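You operate a simulated robot arm through the tools that you are given. There is no shell and no other tool.

You run a simulated robot arm. Do the job below in one go: nothing can be reset, and whatever is moved stays where it is left.

Task
Empty the purple refill bottle into the pink softener bottle.
Fine: Stand the pink bottle in the drain tray for the drips; both bottles go back where they stood. Set down upright: pink softener bottle, purple refill bottle.

It is judged by the outcome, as a careful person would: the job done as asked, and still so three seconds after it is handed in. It fails if anything else is knocked over, pushed out of place, dropped, spilled or broken.

Robot
A 6-joint arm with a fingered hand, fixed in place. Base frame: the origin is at the foot of the arm, x ahead of it, y to its left, z up; the work surface is at about z = 860. Units: mm, degrees, N and s.
With the tool pointing down near the work surface it reaches from about 320 to 940 mm from the base axis. Its first joint turns from -166.0 to 166.0 degrees. Payload 5 kg.
Tool frame: the origin (TCP) lies between the finger pads and is the grasp point; the fingertips stand 37 mm ahead of it; z points along the fingers, y is the line along which they close. The gripper opens to 124 mm. The gripper's body begins 43 mm behind the TCP. The gripper is a hand of 3 fingers: y runs from the thumb to the fingers, the wrist lies at [-21, -125, -215] in the tool frame.
Orientation is that of the tool frame in the base frame, as [roll, pitch, yaw] about the fixed x, y, z axes, in that order (R = Rz(yaw) Ry(pitch) Rx(roll)). With the fingers straight down and the wrist toward the robot, the tool's x, y and z point along [0, 1, 0], [1, 0, 0] and [0, 0, -1] of the base frame.

Tools
- The arm moves only by the tool move_arm. Its argument "series" is one flat list of numbers, 6 for each row, row after row: the shift along the base's x, y, z in mm, then the turn, a rotation vector about the base's x, y, z in degrees. In form: [tx, ty, tz, ax, ay, az, tx, ty, tz, ax, ay, az, ...]. A call has 1 to 20 rows; each row shifts and turns the commanded pose from where the row before left it. A row lasts 0.2 s, in which the tool goes at most 50 mm and 8.6 degrees; a call with a longer step from one row to the next is refused whole. A pose out of reach is approached as far as the arm can. The call stops where the force on the tool passes 40 N (or 10 N more than at its start, if that is more) or the arm is blocked; 0.2 s more then pass. In this call time passes only in rows, and 0.2 s behind the last. It gives the time, the measured TCP pose, the force on the tool (base axes), the opening and the grip force at its end, in the units of the frame above (readings bear some noise), with the torque about the TCP (base axes, N m) and any sound that the robot's microphone picked up.
- Cameras (640 x 400 px; columns grow to the right, rows downward): "scene" is fixed at [61.9, 641.5, 1615.5]; the picture's right is [-0.72, -0.69, 0.00], its down [-0.30, 0.32, -0.90] and it looks along [0.62, -0.65, -0.44] (base axes); focal length 364 px, centre (320, 200). "wrist" rides on the gripper at [73, -104, -153] in the tool frame; the picture's right is [-0.83, 0.26, -0.49], its down [-0.51, -0.72, 0.47] and it looks along [-0.23, 0.64, 0.73] (tool axes); focal length 243 px, centre (320, 200). There is no depth. A picture from a camera that has moved, and an enlarged one, comes with that camera's place and axes in the base frame and with its lens. The place of the scene camera against the robot may be out by one fixed shift of up to 25 mm in any direction.
- get_image(camera): a new picture of that camera. No time passes.
- curl_fingers(index, middle, thumb_bend, thumb_turn): sets how far each is bent, from 0 (flat) to 1 (curled in); at 0.3 the hand is open as for a grip, at 0.7 the pads meet at the TCP. One left out holds its place. A second passes; each finger stops where it meets its share of the squeeze, and holds until it gets a number again. It is the only way to open and close the hand. It gives what a move gives, with no picture; readings hold the bend of each and the force on the fingers (four entries, about 0 where the hand has none), thumb and palm. thumb_turn goes from beside the hand (0) to across from the fingers (1), as for a grip.
- close_up(camera, box): a new picture of the part [left, top, right, bottom] of that camera's present view, enlarged. No time passes.
- close_job(): hands the job in; it is judged then, once.

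Places have to be worked out from the pictures, the camera data and where the tool is seen. Open the gripper and draw the arm clear of the work before you hand the job in, unless the task says otherwise.

The tools are called after "Call:" as name(argument=value, ...) on one line, values as JSON. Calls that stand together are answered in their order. move_arm: Moves the arm, as the interface text tells. Its arguments: {"type":"object","properties":{"series":{"type":"array","items":{"type":"number"}}},"required":["series"]} The other tools are called the same way: curl_fingers (index, middle, thumb_bend, thumb_turn) moves the fingers one by one; get_image (camera) takes a picture; close_up (camera, box) takes an enlarged picture of a part of a camera's view; close_job () hands the job in.

At the start:

```text
time_s: 0.0
position: [648.7, -365.4, 1270.3]
tool_rot: [-180.0, 0.1, 90.2]
wrist_force: [0.1, 0.1, 0.3]
wrist_torque: [-0.02, 0.01, 0.0]
finger_gap: 123.7
grasp_force: 0.1
shape: jaw
bend: [0.3, 0.3, 0.3, 0.98]
finger forces: [0.0, 0.0, 0.0, 0.0, 0.0, 0.0]
```

scene: 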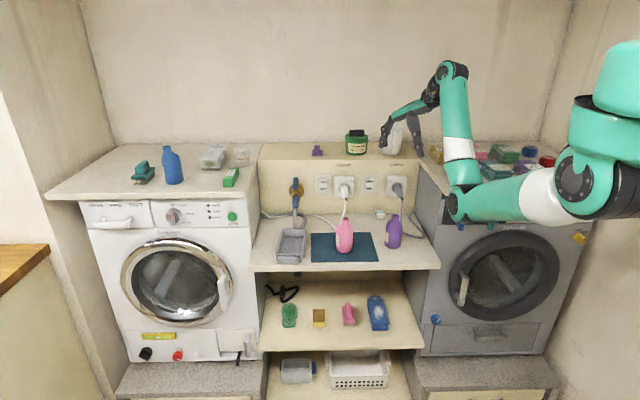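
wrist: 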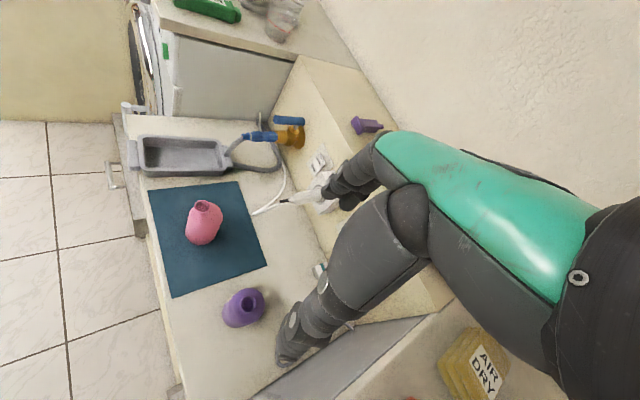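

I start by looking closely at the work area from both cameras to locate the bottles and tray and see whether they are capped.

Call:
close_up(camera="scene", box=[240, 160, 440, 285])

Call:
close_up(camera="wrist", box=[110, 90, 350, 350])

Call:
close_up(camera="scene", box=[260, 120, 440, 220])

```text
3.20 times, centred on (340, 222) of scene
camera zoom: at [61.9, 641.5, 1615.5], right [-0.72, -0.69, 0.0], down [-0.3, 0.32, -0.9], along [0.62, -0.65, -0.44], focal length 1164 px, centre (256, 128)
```

zoom: 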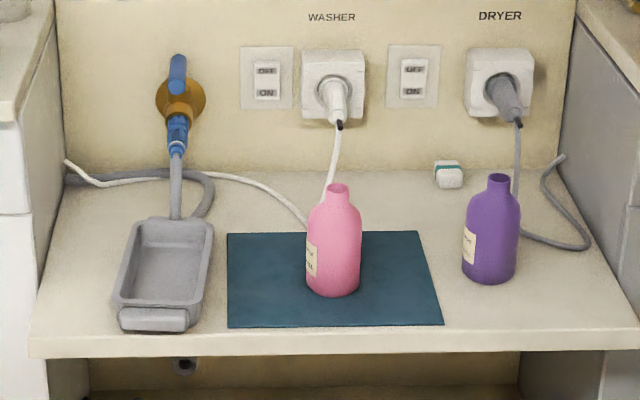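

```text
1.54 times, centred on (230, 220) of wrist
camera zoom: at [543.6, -293.5, 1423.2], right [0.26, -0.83, 0.49], down [-0.72, -0.51, -0.47], along [0.64, -0.23, -0.73], focal length 373 px, centre (458, 169)
```

zoom: 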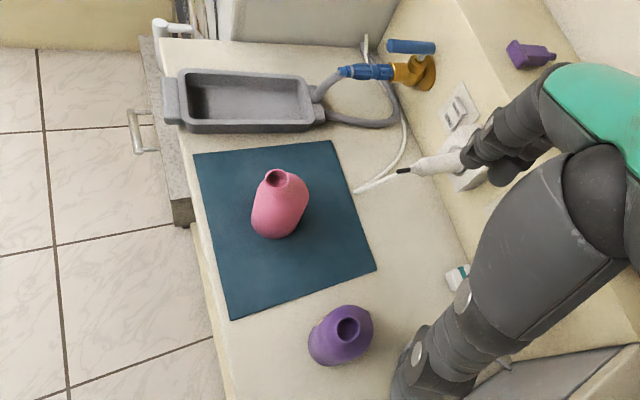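

```text
3.56 times, centred on (350, 170) of scene
camera zoom: at [61.9, 641.5, 1615.5], right [-0.72, -0.69, 0.0], down [-0.3, 0.32, -0.9], along [0.62, -0.65, -0.44], focal length 1294 px, centre (213, 307)
```

zoom: 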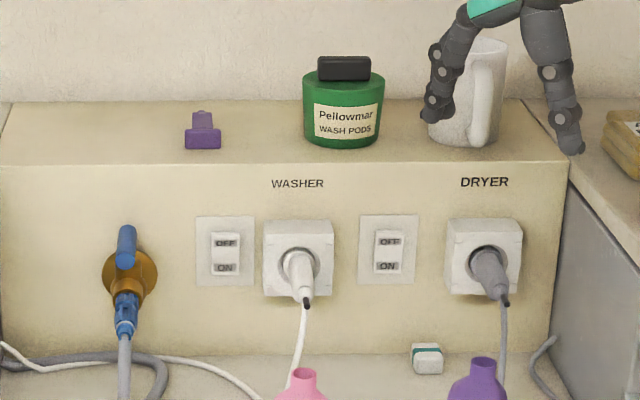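

The bottles are open at the top; I place the purple one near (645, -373), the pink one near (761, -223), about 136 tall, and the tray centre near (905, -107), with the counter running at 45° to the base. I turn the hand to a nearly level side-grip pose, pointing at the wall with the closing line level, while drawing back a little high above the counter.

Call:
move_arm(series=[-4.8, 11.8, 0, -6.615, -2.74, 3.913, -4.8, 11.8, 0, -6.615, -2.74, 3.913, -4.8, 11.8, 0, -6.615, -2.74, 3.913, -4.8, 11.8, 0, -6.615, -2.74, 3.913, -4.8, 11.8, 0, -6.615, -2.74, 3.913])

```text
time_s: 1.2
position: [625.5, -306.4, 1270.2]
tool_rot: [171.2, 34.9, 107.7]
wrist_force: [0.2, 1.0, 0.8]
wrist_torque: [0.02, 0.03, -0.01]
finger_gap: 123.5
grasp_force: 0.1
shape: jaw
bend: [0.3, 0.3, 0.3, 0.98]
finger forces: [0.0, 0.0, 0.1, 0.1, 0.0, 0.0]
```

The turn goes smoothly with no contact. I continue the second half of it and then look.

Call:
move_arm(series=[-4.8, 11.8, 0, -6.615, -2.74, 3.913, -4.8, 11.8, 0, -6.615, -2.74, 3.913, -4.8, 11.8, 0, -6.615, -2.74, 3.913, -4.8, 11.8, 0, -6.615, -2.74, 3.913, -4.8, 11.8, 0, -6.615, -2.74, 3.913])

Call:
get_image(camera="scene")

Call:
get_image(camera="wrist")

```text
time_s: 2.4
position: [601.0, -247.9, 1269.2]
tool_rot: [-179.8, 70.2, 135.2]
wrist_force: [0.1, 0.6, -0.7]
wrist_torque: [-0.02, -0.01, -0.02]
finger_gap: 123.4
grasp_force: 0.0
shape: jaw
bend: [0.3, 0.3, 0.3, 0.98]
finger forces: [0.0, 0.0, 0.0, 0.0, 0.1, 0.0]
```

```text
taken
```

scene: 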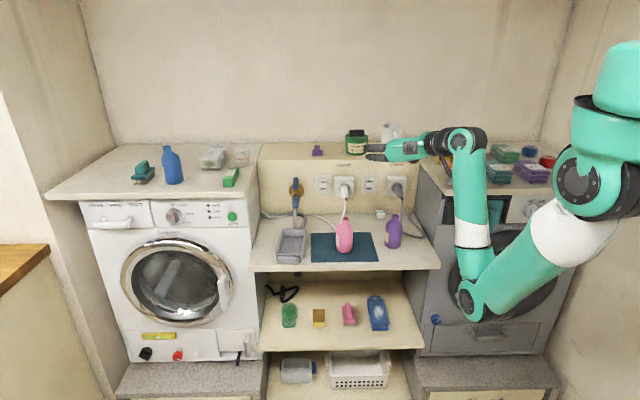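

```text
taken
camera wrist: at [407.0, -203.3, 1253.8], right [0.06, 0.31, 0.95], down [-0.07, -0.95, 0.32], along [1.0, -0.09, -0.03], focal length 243 px, centre (320, 200)
```

wrist: 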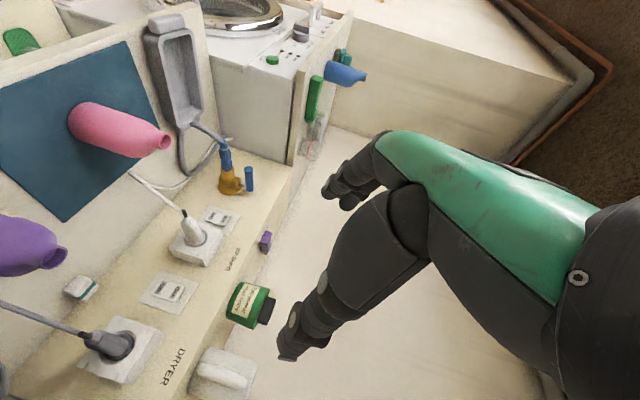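

The hand is now level-ish with the elbow hanging in front of the dryer, no contacts. I enlarge the wrist view for accurate rim and tray positions from this second viewpoint.

Call:
close_up(camera="wrist", box=[0, 10, 256, 170])

Call:
close_up(camera="wrist", box=[0, 160, 160, 400])

Call:
close_up(camera="scene", box=[230, 190, 430, 290])

```text
2.50 times, centred on (128, 90) of wrist
camera zoom: at [407.0, -203.3, 1253.8], right [0.06, 0.31, 0.95], down [-0.07, -0.95, 0.32], along [1.0, -0.09, -0.03], focal length 606 px, centre (800, 475)
```

zoom: 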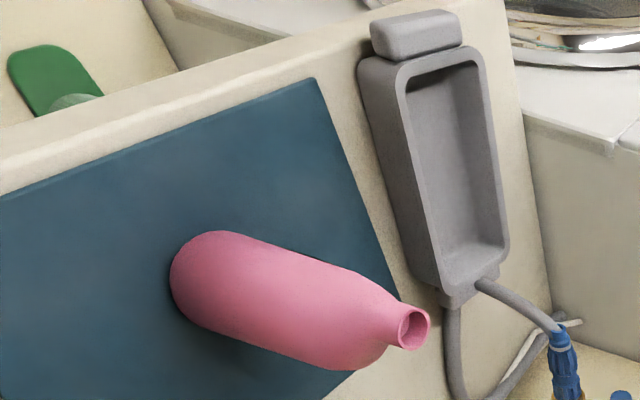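

```text
1.67 times, centred on (80, 280) of wrist
camera zoom: at [407.0, -203.3, 1253.8], right [0.06, 0.31, 0.95], down [-0.07, -0.95, 0.32], along [1.0, -0.09, -0.03], focal length 404 px, centre (720, 67)
```

zoom: 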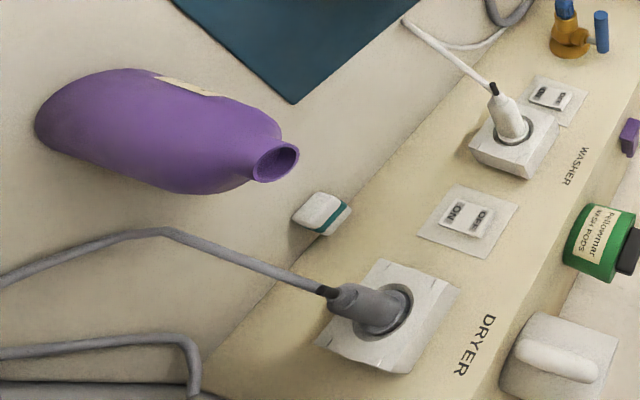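

```text
3.20 times, centred on (330, 240) of scene
camera zoom: at [61.9, 641.5, 1615.5], right [-0.72, -0.69, 0.0], down [-0.3, 0.32, -0.9], along [0.62, -0.65, -0.44], focal length 1164 px, centre (288, 72)
```

zoom: 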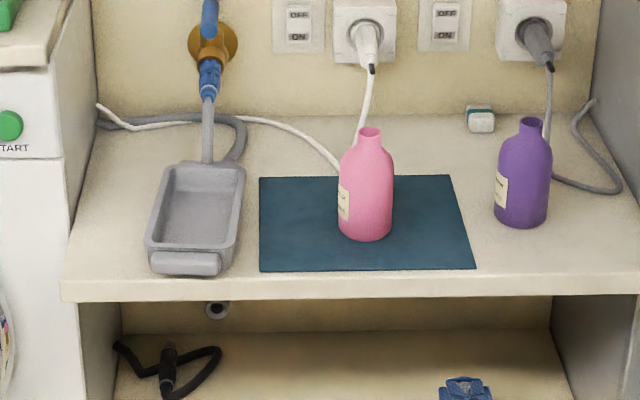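

Triangulating the two wrist views puts the pink rim at about (759, -224, 998), the purple rim at about (646, -374, 991), and the counter at z≈858. I now move to a stand-off in front of the pink bottle, descending in open space ahead of the counter, checking the arm partway.

Call:
move_arm(series=[15, 21, -20, 0, 0, 0, 15, 21, -25, 0, 0, 0, 15, 21, -25, 0, 0, 0, 15, 21, -30, 0, 0, 0, 16, 21, -30, 0, 0, 0])

Call:
get_image(camera="scene")

Call:
get_image(camera="wrist")

```text
time_s: 3.6
position: [676.5, -141.0, 1141.3]
tool_rot: [-179.7, 70.1, 135.2]
wrist_force: [0.7, 0.4, 0.6]
wrist_torque: [0.05, -0.01, 0.01]
finger_gap: 123.8
grasp_force: 0.1
shape: jaw
bend: [0.3, 0.3, 0.3, 0.98]
finger forces: [0.0, 0.0, 0.0, 0.0, 0.0, 0.0]
```

```text
taken
```

scene: 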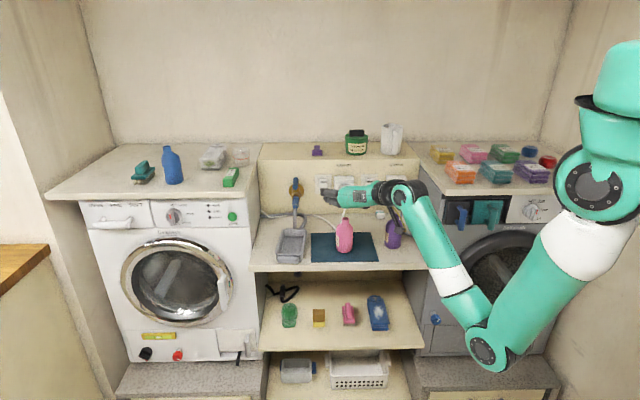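

```text
taken
camera wrist: at [482.9, -96.3, 1125.7], right [0.06, 0.31, 0.95], down [-0.07, -0.95, 0.32], along [1.0, -0.09, -0.03], focal length 243 px, centre (320, 200)
```

wrist: 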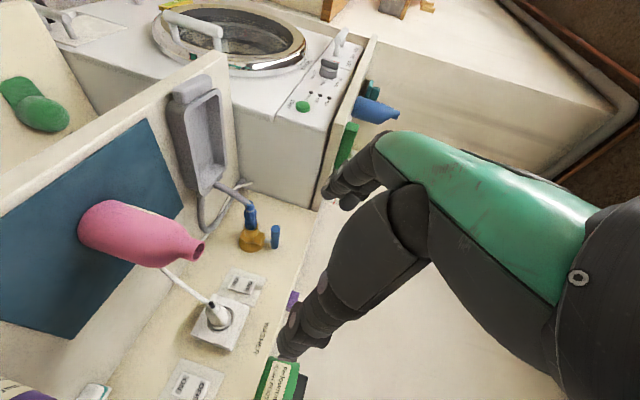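

All clear, elbow well in front of the machines. I continue straight down to about z=1000 in front of the counter.

Call:
move_arm(series=[0, 0, -28, 0, 0, 0, 0, 0, -28, 0, 0, 0, 0, 0, -28, 0, 0, 0, 0, 0, -28, 0, 0, 0, 0, 0, -28, 0, 0, 0])

Call:
get_image(camera="scene")

Call:
get_image(camera="wrist")

```text
time_s: 4.8
position: [676.2, -142.3, 1001.2]
tool_rot: [179.9, 69.9, 135.0]
wrist_force: [0.1, -0.3, 1.1]
wrist_torque: [-0.01, -0.02, 0.03]
finger_gap: 123.7
grasp_force: 0.0
shape: jaw
bend: [0.3, 0.3, 0.3, 0.98]
finger forces: [0.0, 0.0, 0.1, 0.0, 0.1, 0.0]
```

```text
taken
```

scene: 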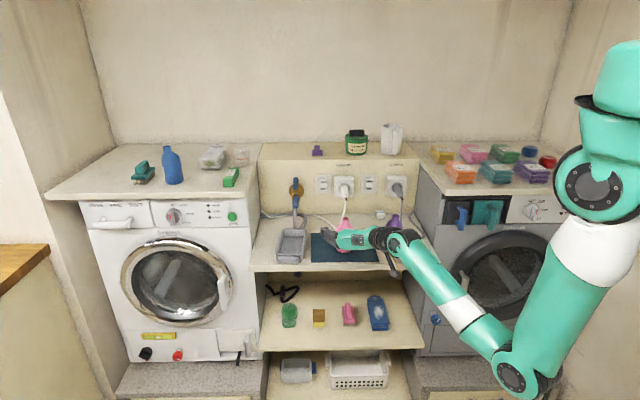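

```text
taken
camera wrist: at [482.8, -96.7, 986.0], right [0.06, 0.31, 0.95], down [-0.07, -0.95, 0.32], along [1.0, -0.09, -0.03], focal length 243 px, centre (320, 200)
```

wrist: 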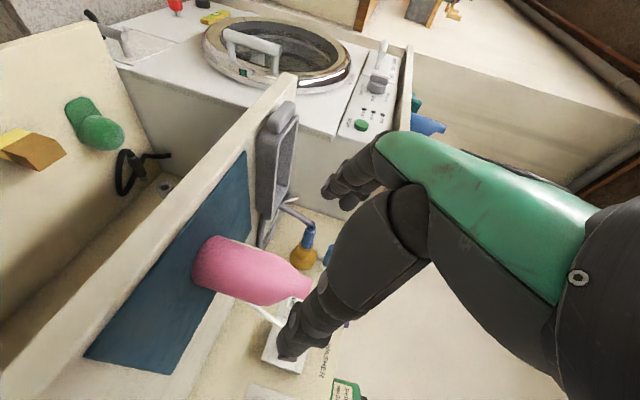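

The wrist view now shows the pink bottle side-on. I zoom in to fix where its body axis is relative to the neck.

Call:
close_up(camera="wrist", box=[160, 200, 352, 320])

Call:
close_up(camera="scene", box=[300, 190, 440, 280])

```text
3.33 times, centred on (256, 260) of wrist
camera zoom: at [482.8, -96.7, 986.0], right [0.06, 0.31, 0.95], down [-0.07, -0.95, 0.32], along [1.0, -0.09, -0.03], focal length 809 px, centre (533, 0)
```

zoom: 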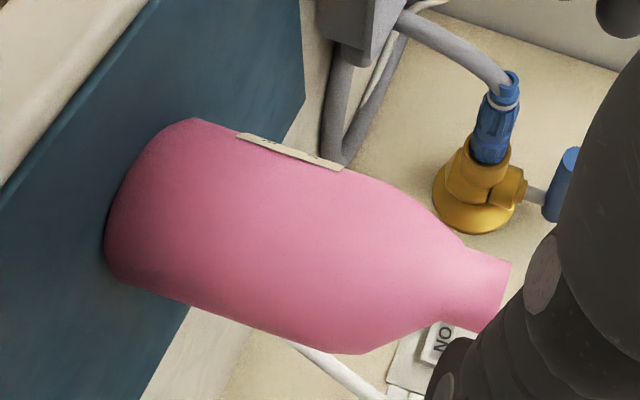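

```text
4.44 times, centred on (370, 235) of scene
camera zoom: at [61.9, 641.5, 1615.5], right [-0.72, -0.69, 0.0], down [-0.3, 0.32, -0.9], along [0.62, -0.65, -0.44], focal length 1617 px, centre (98, 44)
```

zoom: 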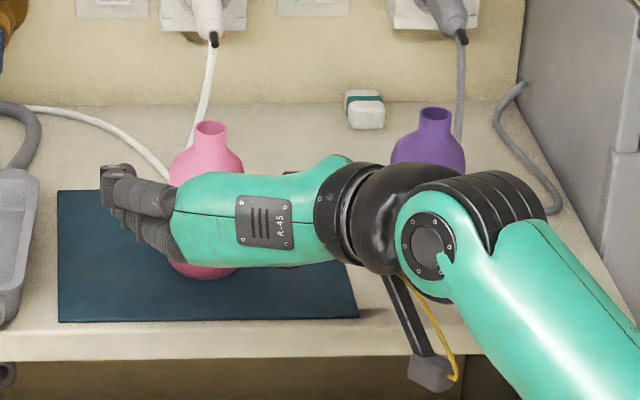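

The body axis of the pink bottle works out to about (768, -234), with its neck set some 14 mm toward the front; body diameter ~61, shoulder near z=956. Before gripping, I zoom on the tray to judge its rim height and inside width.

Call:
close_up(camera="wrist", box=[220, 60, 348, 260])

Call:
close_up(camera="scene", box=[260, 215, 324, 275])

```text
2.00 times, centred on (284, 160) of wrist
camera zoom: at [482.8, -96.7, 986.0], right [0.06, 0.31, 0.95], down [-0.07, -0.95, 0.32], along [1.0, -0.09, -0.03], focal length 485 px, centre (392, 280)
```

zoom: 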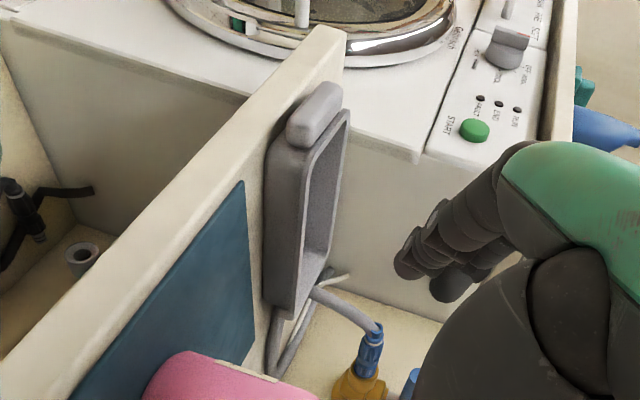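

```text
6.67 times, centred on (292, 245) of scene
camera zoom: at [61.9, 641.5, 1615.5], right [-0.72, -0.69, 0.0], down [-0.3, 0.32, -0.9], along [0.62, -0.65, -0.44], focal length 2426 px, centre (507, -100)
```

zoom: 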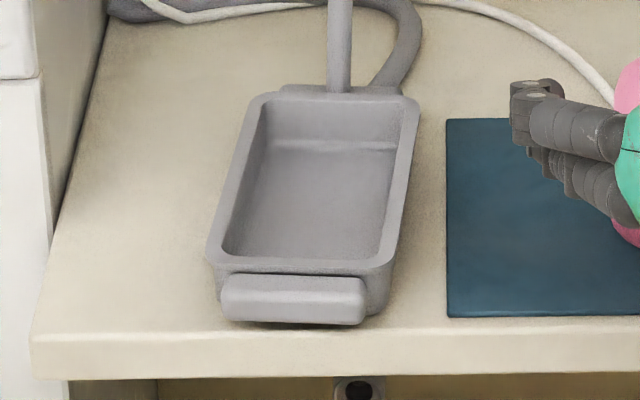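

Tray rim is about z≈890, floor ~70 wide, centre near (f 718, l 569) in counter axes. The TCP is already in line with the pink bottle, so I lower to z≈934 and advance halfway, then check the fingers straddle it.

Call:
move_arm(series=[0, 0, -23, 0, 0, 0, 0, 0, -22, 0, 0, 0, 0, 0, -22, 0, 0, 0, 15, -15, 0, 0, 0, 0, 15, -15, 0, 0, 0, 0, 15, -15, 0, 0, 0, 0])

Call:
get_image(camera="wrist")

Call:
close_up(camera="scene", box=[300, 190, 440, 280])

```text
time_s: 6.2
position: [721.0, -187.3, 932.2]
tool_rot: [-179.6, 70.1, 135.4]
wrist_force: [-0.5, -0.2, 0.3]
wrist_torque: [-0.02, -0.02, -0.01]
finger_gap: 123.9
grasp_force: 0.2
shape: jaw
bend: [0.3, 0.3, 0.3, 0.98]
finger forces: [0.0, 0.0, 0.1, 0.0, 0.0, 0.1]
```

```text
taken
camera wrist: at [527.3, -142.4, 917.3], right [0.06, 0.31, 0.95], down [-0.07, -0.95, 0.32], along [1.0, -0.09, -0.03], focal length 243 px, centre (320, 200)
```

wrist: 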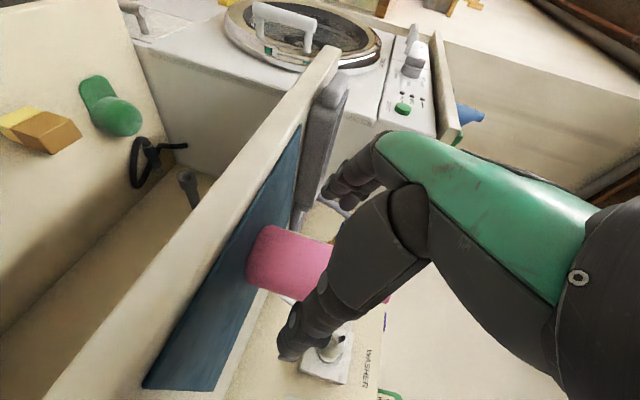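

```text
4.44 times, centred on (370, 235) of scene
camera zoom: at [61.9, 641.5, 1615.5], right [-0.72, -0.69, 0.0], down [-0.3, 0.32, -0.9], along [0.62, -0.65, -0.44], focal length 1617 px, centre (98, 44)
```

zoom: 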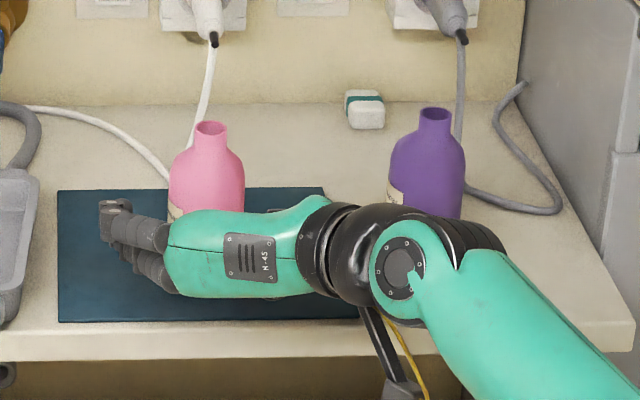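

The bottle sits between thumb and fingers in the wrist view. I advance the last ~62 mm so the body is at the grasp point.

Call:
move_arm(series=[11, -11, 0, 0, 0, 0, 11, -11, 0, 0, 0, 0, 11, -11, 0, 0, 0, 0, 11, -11, 0, 0, 0, 0])

Call:
get_image(camera="wrist")

Call:
close_up(camera="scene", box=[300, 190, 440, 280])

```text
time_s: 7.2
position: [765.2, -229.1, 933.0]
tool_rot: [-179.9, 70.0, 135.1]
wrist_force: [0.1, 0.5, -0.4]
wrist_torque: [-0.02, 0.03, -0.03]
finger_gap: 123.8
grasp_force: 0.1
shape: jaw
bend: [0.3, 0.3, 0.3, 0.98]
finger forces: [0.1, 0.1, 0.0, 0.0, 0.0, 0.0]
```

```text
taken
camera wrist: at [571.8, -185.3, 917.5], right [0.06, 0.31, 0.95], down [-0.07, -0.95, 0.32], along [1.0, -0.09, -0.03], focal length 243 px, centre (320, 200)
```

wrist: 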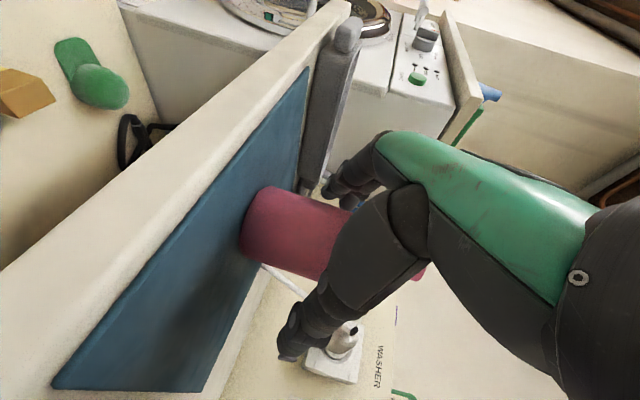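

```text
4.44 times, centred on (370, 235) of scene
camera zoom: at [61.9, 641.5, 1615.5], right [-0.72, -0.69, 0.0], down [-0.3, 0.32, -0.9], along [0.62, -0.65, -0.44], focal length 1617 px, centre (98, 44)
```

zoom: 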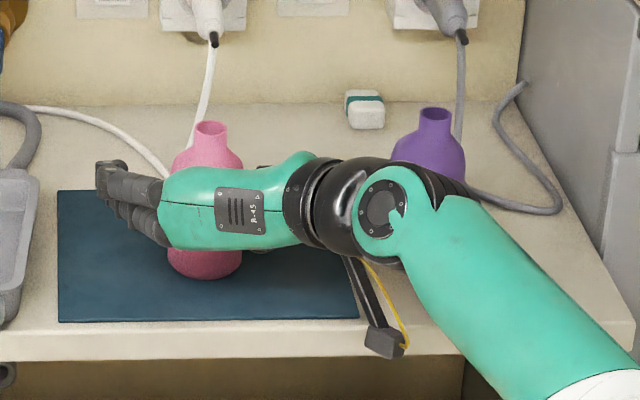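

The pink bottle is between the pads and has not moved. I close gently to just short of contact first, to see that thumb and fingers meet it evenly.

Call:
curl_fingers(index=0.45, middle=0.45, thumb_bend=0.45)

Call:
get_image(camera="wrist")

```text
time_s: 8.2
position: [765.4, -230.2, 933.3]
tool_rot: [179.9, 70.0, 134.9]
wrist_force: [0.0, -0.1, 0.8]
wrist_torque: [0.01, -0.02, -0.03]
finger_gap: 84.0
grasp_force: 0.1
shape: fingers
bend: [0.45, 0.45, 0.45, 0.98]
finger forces: [0.0, 0.0, 0.0, 0.0, 0.1, 0.0]
```

```text
taken
camera wrist: at [571.8, -185.2, 917.5], right [0.06, 0.31, 0.95], down [-0.07, -0.95, 0.32], along [1.0, -0.09, -0.03], focal length 243 px, centre (320, 200)
```

wrist: 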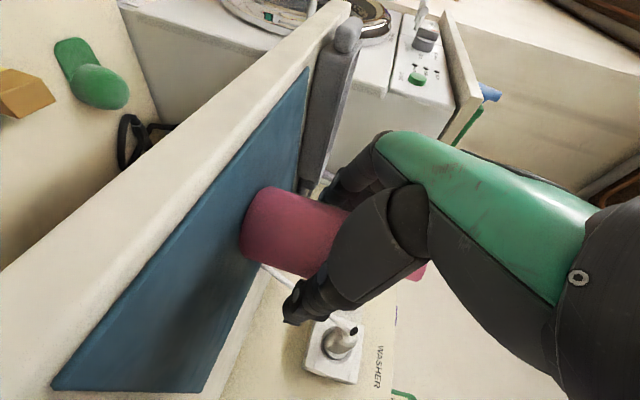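

Gap is 84 with no contact and the bottle still upright in place. I close a bit further to catch first contact.

Call:
curl_fingers(index=0.51, middle=0.51, thumb_bend=0.51)

Call:
get_image(camera="wrist")

```text
time_s: 9.2
position: [766.1, -229.5, 932.9]
tool_rot: [-180.0, 70.0, 135.1]
wrist_force: [-1.1, -1.0, 0.9]
wrist_torque: [0.02, 0.02, -0.02]
finger_gap: 66.2
grasp_force: 0.9
shape: fingers
bend: [0.51, 0.51, 0.5, 0.98]
finger forces: [0.0, 0.1, 0.1, 0.0, 1.0, 0.0]
```

```text
taken
camera wrist: at [571.8, -185.2, 917.5], right [0.06, 0.31, 0.95], down [-0.07, -0.95, 0.32], along [1.0, -0.09, -0.03], focal length 243 px, centre (320, 200)
```

wrist: 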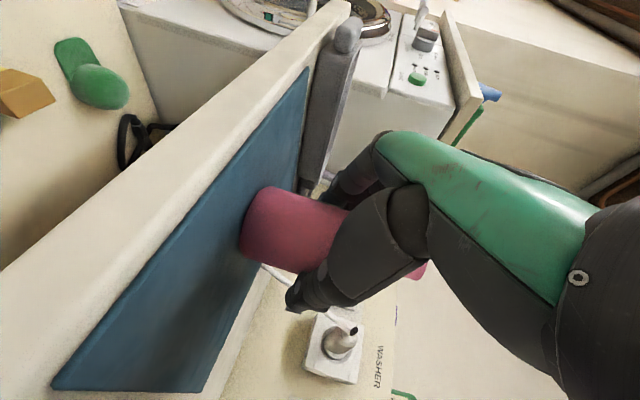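

The thumb just touches (1 N). I bring the two fingers in while the thumb holds, so the bottle isn't pushed.

Call:
curl_fingers(index=0.56, middle=0.56)

```text
time_s: 10.2
position: [766.1, -230.0, 933.2]
tool_rot: [180.0, 69.9, 135.0]
wrist_force: [1.0, 1.3, 0.6]
wrist_torque: [0.06, -0.03, -0.01]
finger_gap: 62.1
grasp_force: 2.2
shape: fingers
bend: [0.54, 0.56, 0.5, 0.97]
finger forces: [3.4, 0.0, 0.1, 0.0, 2.0, 0.0]
```

Index now presses against the thumb; the middle finger still has a bit to go. I close all with a firm target.

Call:
curl_fingers(index=0.66, middle=0.66, thumb_bend=0.62)

Call:
get_image(camera="wrist")

Call:
close_up(camera="scene", box=[300, 190, 440, 280])

```text
time_s: 11.2
position: [765.4, -230.1, 933.2]
tool_rot: [179.9, 70.0, 134.9]
wrist_force: [0.5, 0.0, 2.5]
wrist_torque: [-0.02, 0.01, 0.01]
finger_gap: 56.7
grasp_force: 17.5
shape: fingers
bend: [0.55, 0.63, 0.54, 0.97]
finger forces: [14.0, 3.5, 0.1, 0.1, 17.2, 0.1]
```

```text
taken
camera wrist: at [571.9, -185.2, 917.6], right [0.06, 0.31, 0.95], down [-0.07, -0.95, 0.32], along [1.0, -0.09, -0.03], focal length 243 px, centre (320, 200)
```

wrist: 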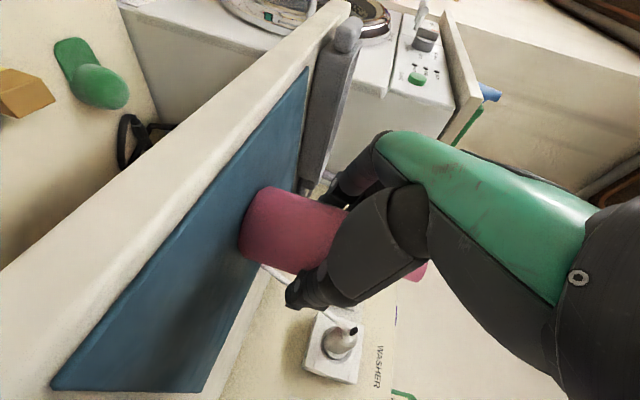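

```text
4.44 times, centred on (370, 235) of scene
camera zoom: at [61.9, 641.5, 1615.5], right [-0.72, -0.69, 0.0], down [-0.3, 0.32, -0.9], along [0.62, -0.65, -0.44], focal length 1617 px, centre (98, 44)
```

zoom: 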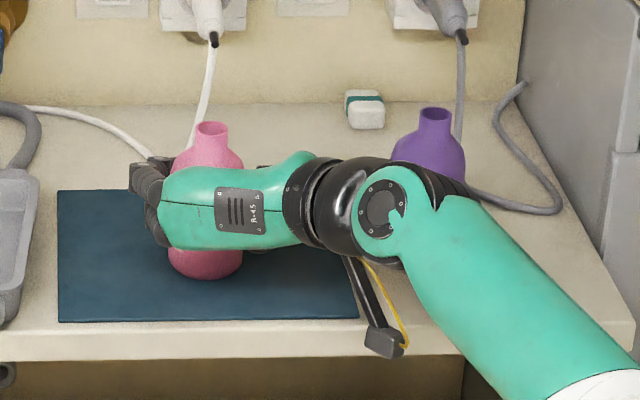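

The grip is firm (thumb 17 N, index 14 N, middle 3.5 N) and the bottle is upright. I lift slowly, straight up, to check that it comes along.

Call:
move_arm(series=[0, 0, 5, 0, 0, 0, 0, 0, 10, 0, 0, 0, 0, 0, 12, 0, 0, 0, 0, 0, 13, 0, 0, 0])

Call:
close_up(camera="scene", box=[300, 190, 440, 280])

Call:
get_image(camera="wrist")

```text
time_s: 12.2
position: [764.8, -228.9, 973.0]
tool_rot: [180.0, 70.0, 135.0]
wrist_force: [0.6, 0.0, -2.0]
wrist_torque: [0.01, -0.01, -0.01]
finger_gap: 56.7
grasp_force: 16.7
shape: fingers
bend: [0.55, 0.63, 0.54, 0.97]
finger forces: [13.8, 3.3, 0.0, 0.0, 17.5, 0.0]
```

```text
4.44 times, centred on (370, 235) of scene
camera zoom: at [61.9, 641.5, 1615.5], right [-0.72, -0.69, 0.0], down [-0.3, 0.32, -0.9], along [0.62, -0.65, -0.44], focal length 1617 px, centre (98, 44)
```

zoom: 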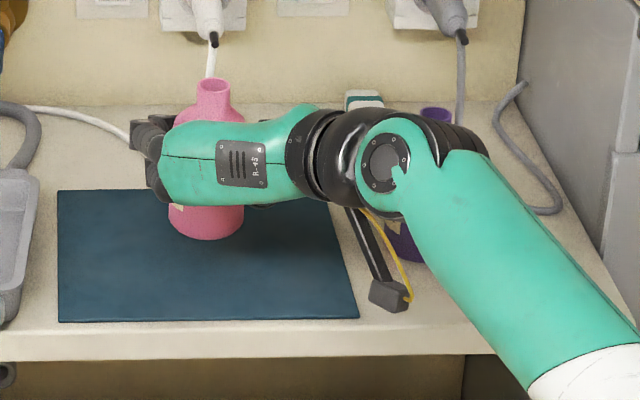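

```text
taken
camera wrist: at [571.6, -184.7, 957.5], right [0.06, 0.31, 0.95], down [-0.07, -0.95, 0.32], along [1.0, -0.09, -0.03], focal length 243 px, centre (320, 200)
```

wrist: 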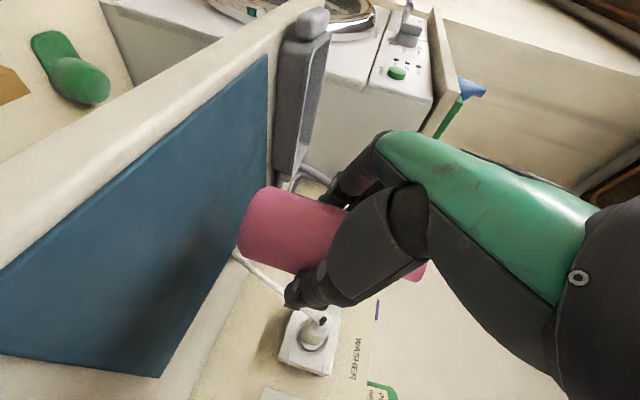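

The bottle is lifted upright and securely held. I raise a little more and carry it level to the left, to above the tray (about 191 mm along the counter).

Call:
move_arm(series=[0, 0, 12, 0, 0, 0, 0, 0, 13, 0, 0, 0, 8, 8, 0, 0, 0, 0, 13, 13, 0, 0, 0, 0, 15, 15, 0, 0, 0, 0, 15, 15, 0, 0, 0, 0, 16, 16, 0, 0, 0, 0, 16, 16, 0, 0, 0, 0, 16, 16, 0, 0, 0, 0, 15, 15, 0, 0, 0, 0, 13, 13, 0, 0, 0, 0, 8, 8, 0, 0, 0, 0])

Call:
get_image(camera="wrist")

Call:
get_image(camera="scene")

```text
time_s: 14.8
position: [901.0, -96.5, 999.5]
tool_rot: [-179.9, 70.0, 135.0]
wrist_force: [0.2, 0.1, -1.3]
wrist_torque: [0.0, -0.01, 0.03]
finger_gap: 56.8
grasp_force: 17.1
shape: fingers
bend: [0.55, 0.63, 0.54, 0.97]
finger forces: [13.7, 3.3, 0.0, 0.0, 17.5, 0.0]
```

```text
taken
camera wrist: at [706.7, -51.4, 982.7], right [0.06, 0.31, 0.95], down [-0.07, -0.95, 0.32], along [1.0, -0.09, -0.03], focal length 243 px, centre (320, 200)
```

wrist: 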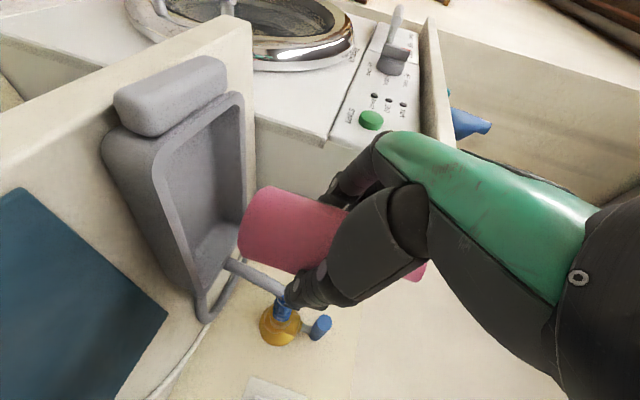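

```text
taken
```

scene: 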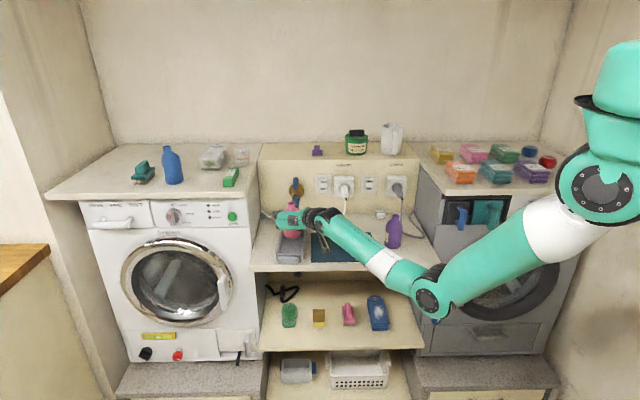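

The bottle is above the tray. I zoom in on both cameras to check its centring before lowering.

Call:
close_up(camera="wrist", box=[80, 40, 400, 340])

Call:
close_up(camera="scene", box=[252, 190, 332, 280])

```text
1.33 times, centred on (240, 190) of wrist
camera zoom: at [706.7, -51.4, 982.7], right [0.06, 0.31, 0.95], down [-0.07, -0.95, 0.32], along [1.0, -0.09, -0.03], focal length 324 px, centre (427, 213)
```

zoom: 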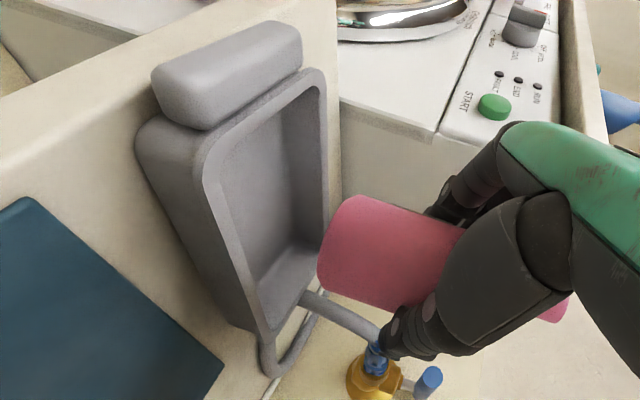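

```text
4.44 times, centred on (292, 235) of scene
camera zoom: at [61.9, 641.5, 1615.5], right [-0.72, -0.69, 0.0], down [-0.3, 0.32, -0.9], along [0.62, -0.65, -0.44], focal length 1617 px, centre (444, 44)
```

zoom: 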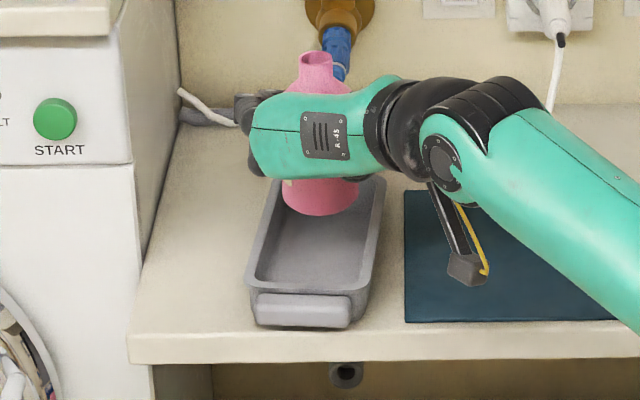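

I need sub-centimetre centring for this narrow tray, so I zoom harder on the bottle base and the tray opening in the wrist view.

Call:
close_up(camera="wrist", box=[216, 170, 344, 290])

Call:
close_up(camera="wrist", box=[90, 40, 270, 310])

Call:
close_up(camera="scene", box=[272, 220, 320, 270])

```text
3.33 times, centred on (280, 230) of wrist
camera zoom: at [706.7, -51.4, 982.7], right [0.06, 0.31, 0.95], down [-0.07, -0.95, 0.32], along [1.0, -0.09, -0.03], focal length 809 px, centre (453, 100)
```

zoom: 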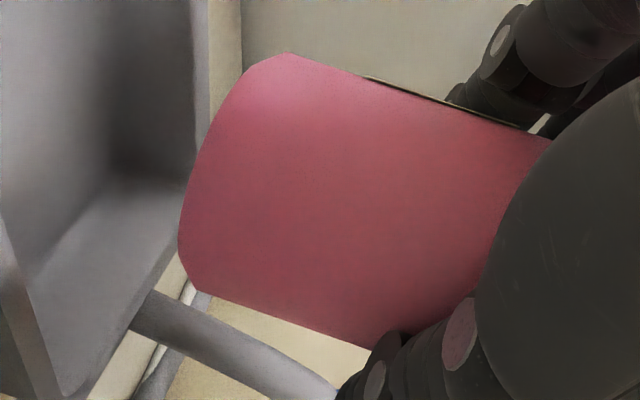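

```text
1.48 times, centred on (180, 175) of wrist
camera zoom: at [706.7, -51.4, 982.7], right [0.06, 0.31, 0.95], down [-0.07, -0.95, 0.32], along [1.0, -0.09, -0.03], focal length 359 px, centre (527, 237)
```

zoom: 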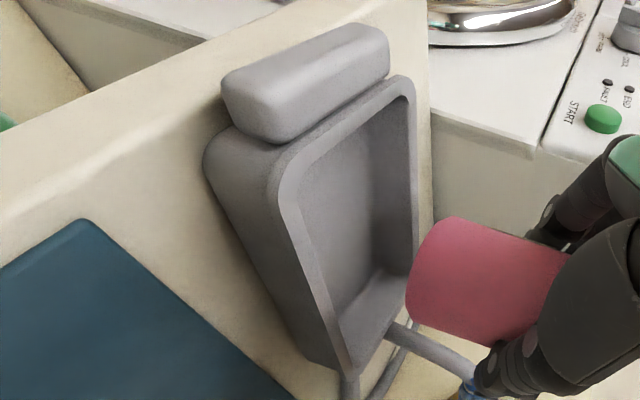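

```text
8.00 times, centred on (296, 245) of scene
camera zoom: at [61.9, 641.5, 1615.5], right [-0.72, -0.69, 0.0], down [-0.3, 0.32, -0.9], along [0.62, -0.65, -0.44], focal length 2911 px, centre (512, -160)
```

zoom: 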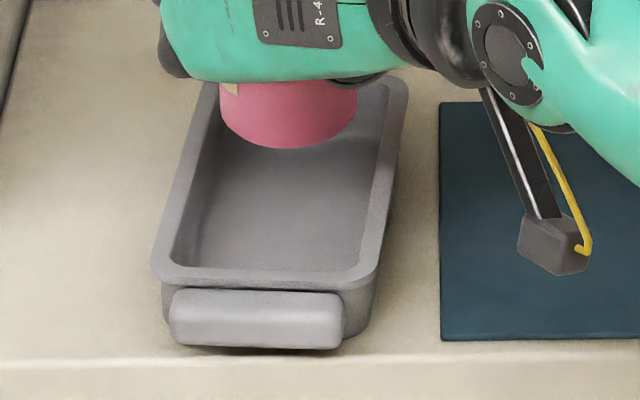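

The scene view puts the bottle about 4 mm right of the tray's centreline. I shift left 4.5 mm and lower to just above the rim, then recheck.

Call:
move_arm(series=[3.2, 3.2, 0, 0, 0, 0, 0, 0, -12, 0, 0, 0, 0, 0, -14, 0, 0, 0])

Call:
close_up(camera="scene", box=[272, 220, 320, 270])

Call:
close_up(camera="wrist", box=[120, 60, 344, 300])

```text
time_s: 15.6
position: [903.5, -93.2, 971.9]
tool_rot: [-179.9, 70.1, 135.0]
wrist_force: [-0.3, -0.1, -1.2]
wrist_torque: [0.01, 0.0, -0.01]
finger_gap: 56.9
grasp_force: 17.5
shape: fingers
bend: [0.55, 0.63, 0.54, 0.97]
finger forces: [13.7, 3.3, 0.0, 0.1, 17.4, 0.0]
```

```text
8.00 times, centred on (296, 245) of scene
camera zoom: at [61.9, 641.5, 1615.5], right [-0.72, -0.69, 0.0], down [-0.3, 0.32, -0.9], along [0.62, -0.65, -0.44], focal length 2911 px, centre (512, -160)
```

zoom: 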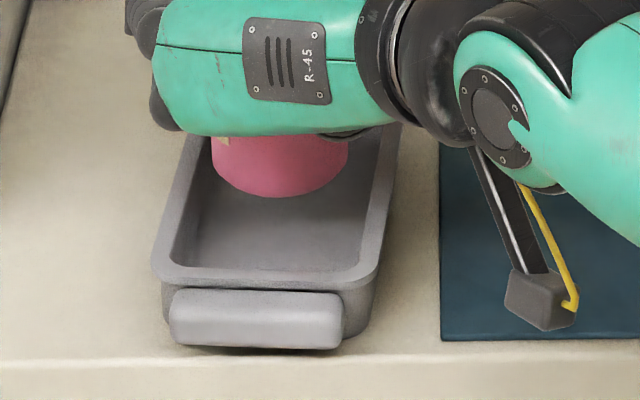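

```text
1.67 times, centred on (232, 180) of wrist
camera zoom: at [710.4, -48.1, 956.8], right [0.06, 0.31, 0.95], down [-0.07, -0.95, 0.32], along [1.0, -0.09, -0.03], focal length 404 px, centre (467, 233)
```

zoom: 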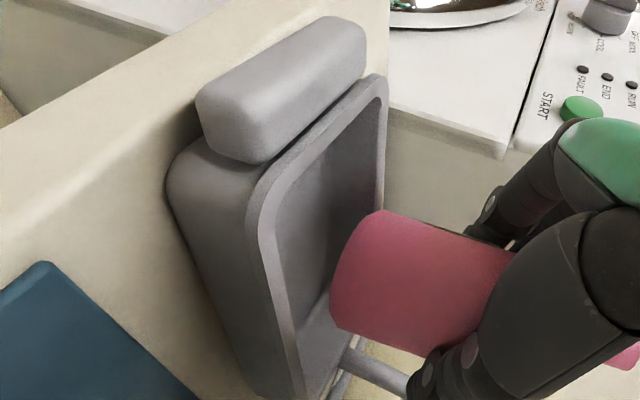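

The bottle is nearly centred over the opening. I zoom tighter on the scene view to measure the side gaps.

Call:
close_up(camera="scene", box=[276, 232, 316, 257])

```text
16.00 times, centred on (296, 244) of scene
camera zoom: at [61.9, 641.5, 1615.5], right [-0.72, -0.69, 0.0], down [-0.3, 0.32, -0.9], along [0.62, -0.65, -0.44], focal length 5822 px, centre (704, -512)
```

zoom: 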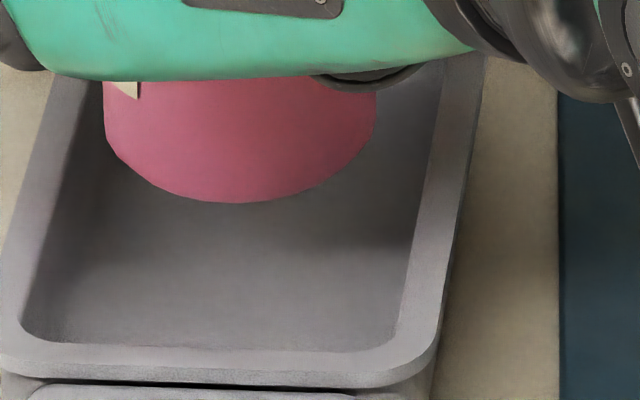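

Centred to within a millimetre. I lower it into the tray, then feel for the floor in small steps.

Call:
move_arm(series=[0, 0, -8, 0, 0, 0, 0, 0, -10, 0, 0, 0, 0, 0, -6, 0, 0, 0, 0, 0, -4, 0, 0, 0])

Call:
close_up(camera="scene", box=[276, 232, 316, 257])

```text
time_s: 16.6
position: [904.5, -92.7, 943.2]
tool_rot: [-179.9, 69.9, 135.2]
wrist_force: [-0.1, 0.6, -1.3]
wrist_torque: [0.01, 0.01, -0.01]
finger_gap: 56.8
grasp_force: 17.2
shape: fingers
bend: [0.55, 0.63, 0.54, 0.97]
finger forces: [13.7, 3.3, 0.1, 0.0, 17.4, 0.0]
```

```text
16.00 times, centred on (296, 244) of scene
camera zoom: at [61.9, 641.5, 1615.5], right [-0.72, -0.69, 0.0], down [-0.3, 0.32, -0.9], along [0.62, -0.65, -0.44], focal length 5822 px, centre (704, -512)
```

zoom: 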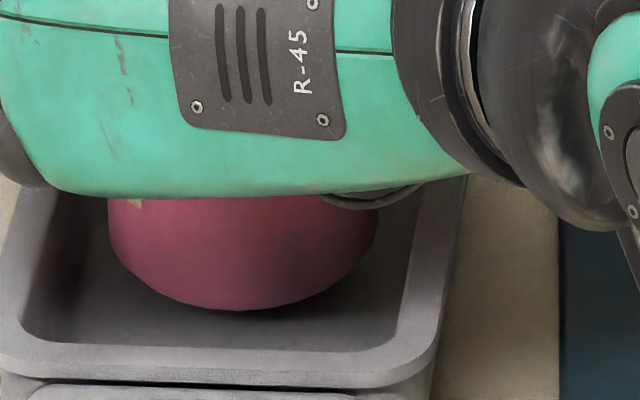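

No contact yet, bottle about 7 mm above the floor. I step down 2 mm at a time.

Call:
move_arm(series=[0, 0, -1.5, 0, 0, 0, 0, 0, -1.5, 0, 0, 0])

```text
time_s: 17.2
position: [903.9, -93.4, 940.1]
tool_rot: [179.9, 70.0, 135.0]
wrist_force: [0.1, 0.0, -0.5]
wrist_torque: [0.0, -0.01, 0.01]
finger_gap: 56.6
grasp_force: 17.2
shape: fingers
bend: [0.55, 0.63, 0.54, 0.97]
finger forces: [13.6, 3.3, 0.0, 0.1, 17.4, 0.0]
```

Still free. Continuing down in small steps.

Call:
move_arm(series=[0, 0, -1, 0, 0, 0, 0, 0, -1, 0, 0, 0])

```text
time_s: 17.8
position: [903.6, -92.2, 938.7]
tool_rot: [-179.8, 70.0, 135.1]
wrist_force: [0.0, -0.1, -1.3]
wrist_torque: [0.0, -0.02, -0.01]
finger_gap: 56.6
grasp_force: 17.5
shape: fingers
bend: [0.55, 0.63, 0.54, 0.97]
finger forces: [13.8, 3.4, 0.0, 0.1, 17.4, 0.1]
```

No contact yet at z≈938; another 2 mm.

Call:
move_arm(series=[0, 0, -1, 0, 0, 0, 0, 0, -1, 0, 0, 0])

Call:
close_up(camera="scene", box=[276, 232, 316, 257])

```text
time_s: 18.4
position: [903.7, -93.1, 936.1]
tool_rot: [179.8, 70.0, 134.7]
wrist_force: [-0.4, 0.4, -1.4]
wrist_torque: [0.02, 0.04, -0.02]
finger_gap: 56.6
grasp_force: 17.4
shape: fingers
bend: [0.55, 0.63, 0.54, 0.97]
finger forces: [13.7, 3.3, 0.1, 0.0, 17.4, 0.1]
```

```text
16.00 times, centred on (296, 244) of scene
camera zoom: at [61.9, 641.5, 1615.5], right [-0.72, -0.69, 0.0], down [-0.3, 0.32, -0.9], along [0.62, -0.65, -0.44], focal length 5822 px, centre (704, -512)
```

zoom: 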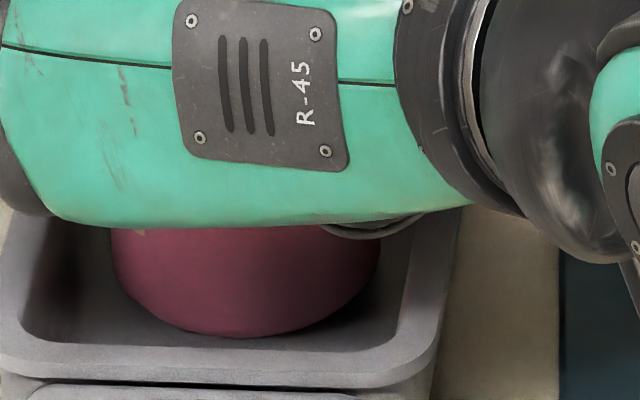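

Still hanging free (force steady at about -1.3 N). A couple more 1 mm steps.

Call:
move_arm(series=[0, 0, -1, 0, 0, 0, 0, 0, -1, 0, 0, 0])

```text
time_s: 19.0
position: [903.7, -92.8, 934.4]
tool_rot: [-179.8, 70.1, 135.1]
wrist_force: [0.2, -0.5, -0.1]
wrist_torque: [0.0, 0.01, -0.03]
finger_gap: 56.5
grasp_force: 17.5
shape: fingers
bend: [0.55, 0.63, 0.54, 0.97]
finger forces: [13.7, 3.4, 0.0, 0.0, 17.3, 0.0]
```

The load may just be starting to transfer. One more millimetre.

Call:
move_arm(series=[0, 0, -1, 0, 0, 0])

```text
time_s: 19.4
position: [903.7, -92.8, 933.2]
tool_rot: [180.0, 70.1, 135.1]
wrist_force: [0.3, 1.2, 1.0]
wrist_torque: [-0.01, 0.03, -0.04]
finger_gap: 56.5
grasp_force: 17.7
shape: fingers
bend: [0.55, 0.63, 0.54, 0.97]
finger forces: [13.9, 3.7, 0.0, 0.0, 17.5, 0.1]
```

Force rose by over 2 N: the bottle rests on the tray floor. I release gradually, thumb and fingers together.

Call:
curl_fingers(index=0.5, middle=0.5, thumb_bend=0.5)

Call:
close_up(camera="scene", box=[264, 200, 328, 270])

```text
time_s: 20.4
position: [905.2, -92.6, 933.4]
tool_rot: [-180.0, 70.0, 135.1]
wrist_force: [0.4, -0.4, 0.4]
wrist_torque: [-0.01, -0.02, -0.03]
finger_gap: 67.8
grasp_force: 0.4
shape: fingers
bend: [0.5, 0.5, 0.5, 0.97]
finger forces: [0.0, 0.0, 0.0, 0.1, 0.2, 0.1]
```

```text
5.71 times, centred on (296, 235) of scene
camera zoom: at [61.9, 641.5, 1615.5], right [-0.72, -0.69, 0.0], down [-0.3, 0.32, -0.9], along [0.62, -0.65, -0.44], focal length 2079 px, centre (457, 0)
```

zoom: 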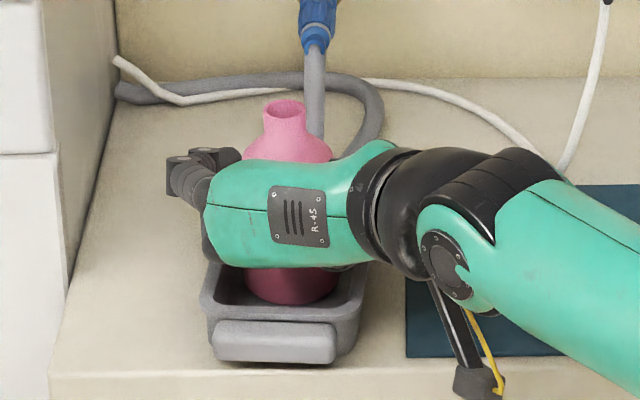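

Released without disturbing it. I open the hand fully and back straight out toward the front.

Call:
curl_fingers(index=0.3, middle=0.3, thumb_bend=0.3)

Call:
get_image(camera="wrist")

```text
time_s: 21.4
position: [904.5, -93.0, 933.5]
tool_rot: [179.9, 70.0, 134.9]
wrist_force: [0.1, 0.3, 0.1]
wrist_torque: [-0.03, -0.01, -0.02]
finger_gap: 128.1
grasp_force: 0.0
shape: fingers
bend: [0.3, 0.3, 0.3, 0.97]
finger forces: [0.0, 0.0, 0.0, 0.0, 0.0, 0.0]
```

```text
taken
camera wrist: at [710.0, -47.9, 918.3], right [0.06, 0.31, 0.95], down [-0.07, -0.95, 0.32], along [1.0, -0.09, -0.03], focal length 243 px, centre (320, 200)
```

wrist: 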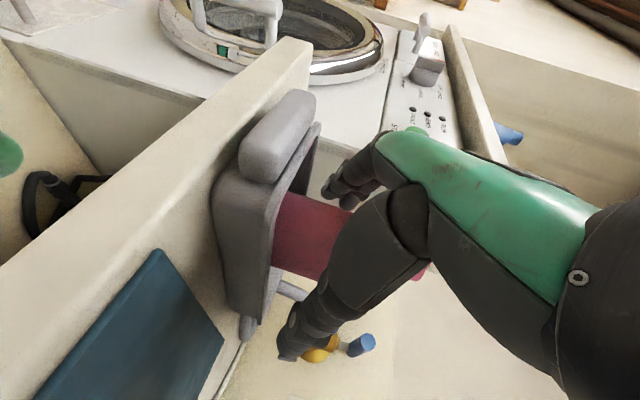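

Pink stands upright in the tray, hand fully open. I back straight out along the approach line.

Call:
move_arm(series=[-10, 10, 0, 0, 0, 0, -18, 18, 0, 0, 0, 0, -21, 21, 0, 0, 0, 0, -21, 21, 0, 0, 0, 0, -22, 22, 0, 0, 0, 0])

Call:
get_image(camera="wrist")

Call:
close_up(camera="scene", box=[248, 190, 328, 270])

```text
time_s: 22.6
position: [812.5, 1.6, 932.7]
tool_rot: [-179.6, 70.1, 135.3]
wrist_force: [0.4, 0.1, 0.2]
wrist_torque: [0.0, -0.01, -0.02]
finger_gap: 128.7
grasp_force: 0.1
shape: fingers
bend: [0.3, 0.3, 0.3, 0.97]
finger forces: [0.0, 0.0, 0.1, 0.0, 0.0, 0.0]
```

```text
taken
camera wrist: at [617.7, 44.8, 918.1], right [0.06, 0.31, 0.95], down [-0.07, -0.95, 0.32], along [1.0, -0.09, -0.03], focal length 243 px, centre (320, 200)
```

wrist: 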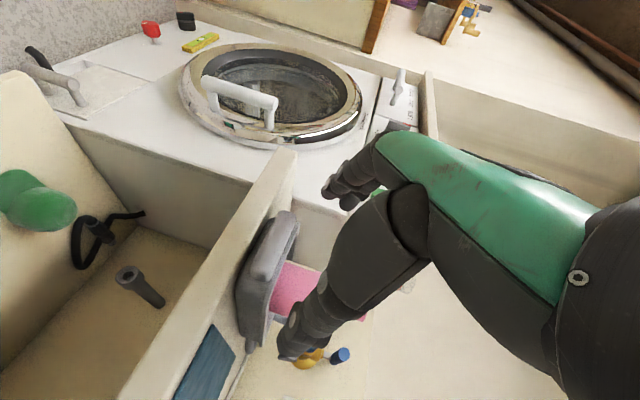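

```text
5.00 times, centred on (288, 230) of scene
camera zoom: at [61.9, 641.5, 1615.5], right [-0.72, -0.69, 0.0], down [-0.3, 0.32, -0.9], along [0.62, -0.65, -0.44], focal length 1819 px, centre (480, 50)
```

zoom: 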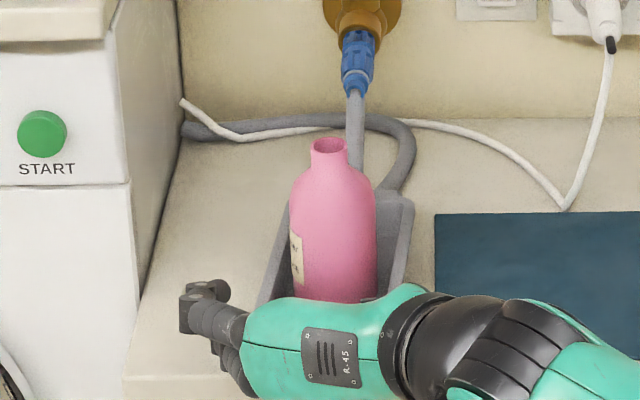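

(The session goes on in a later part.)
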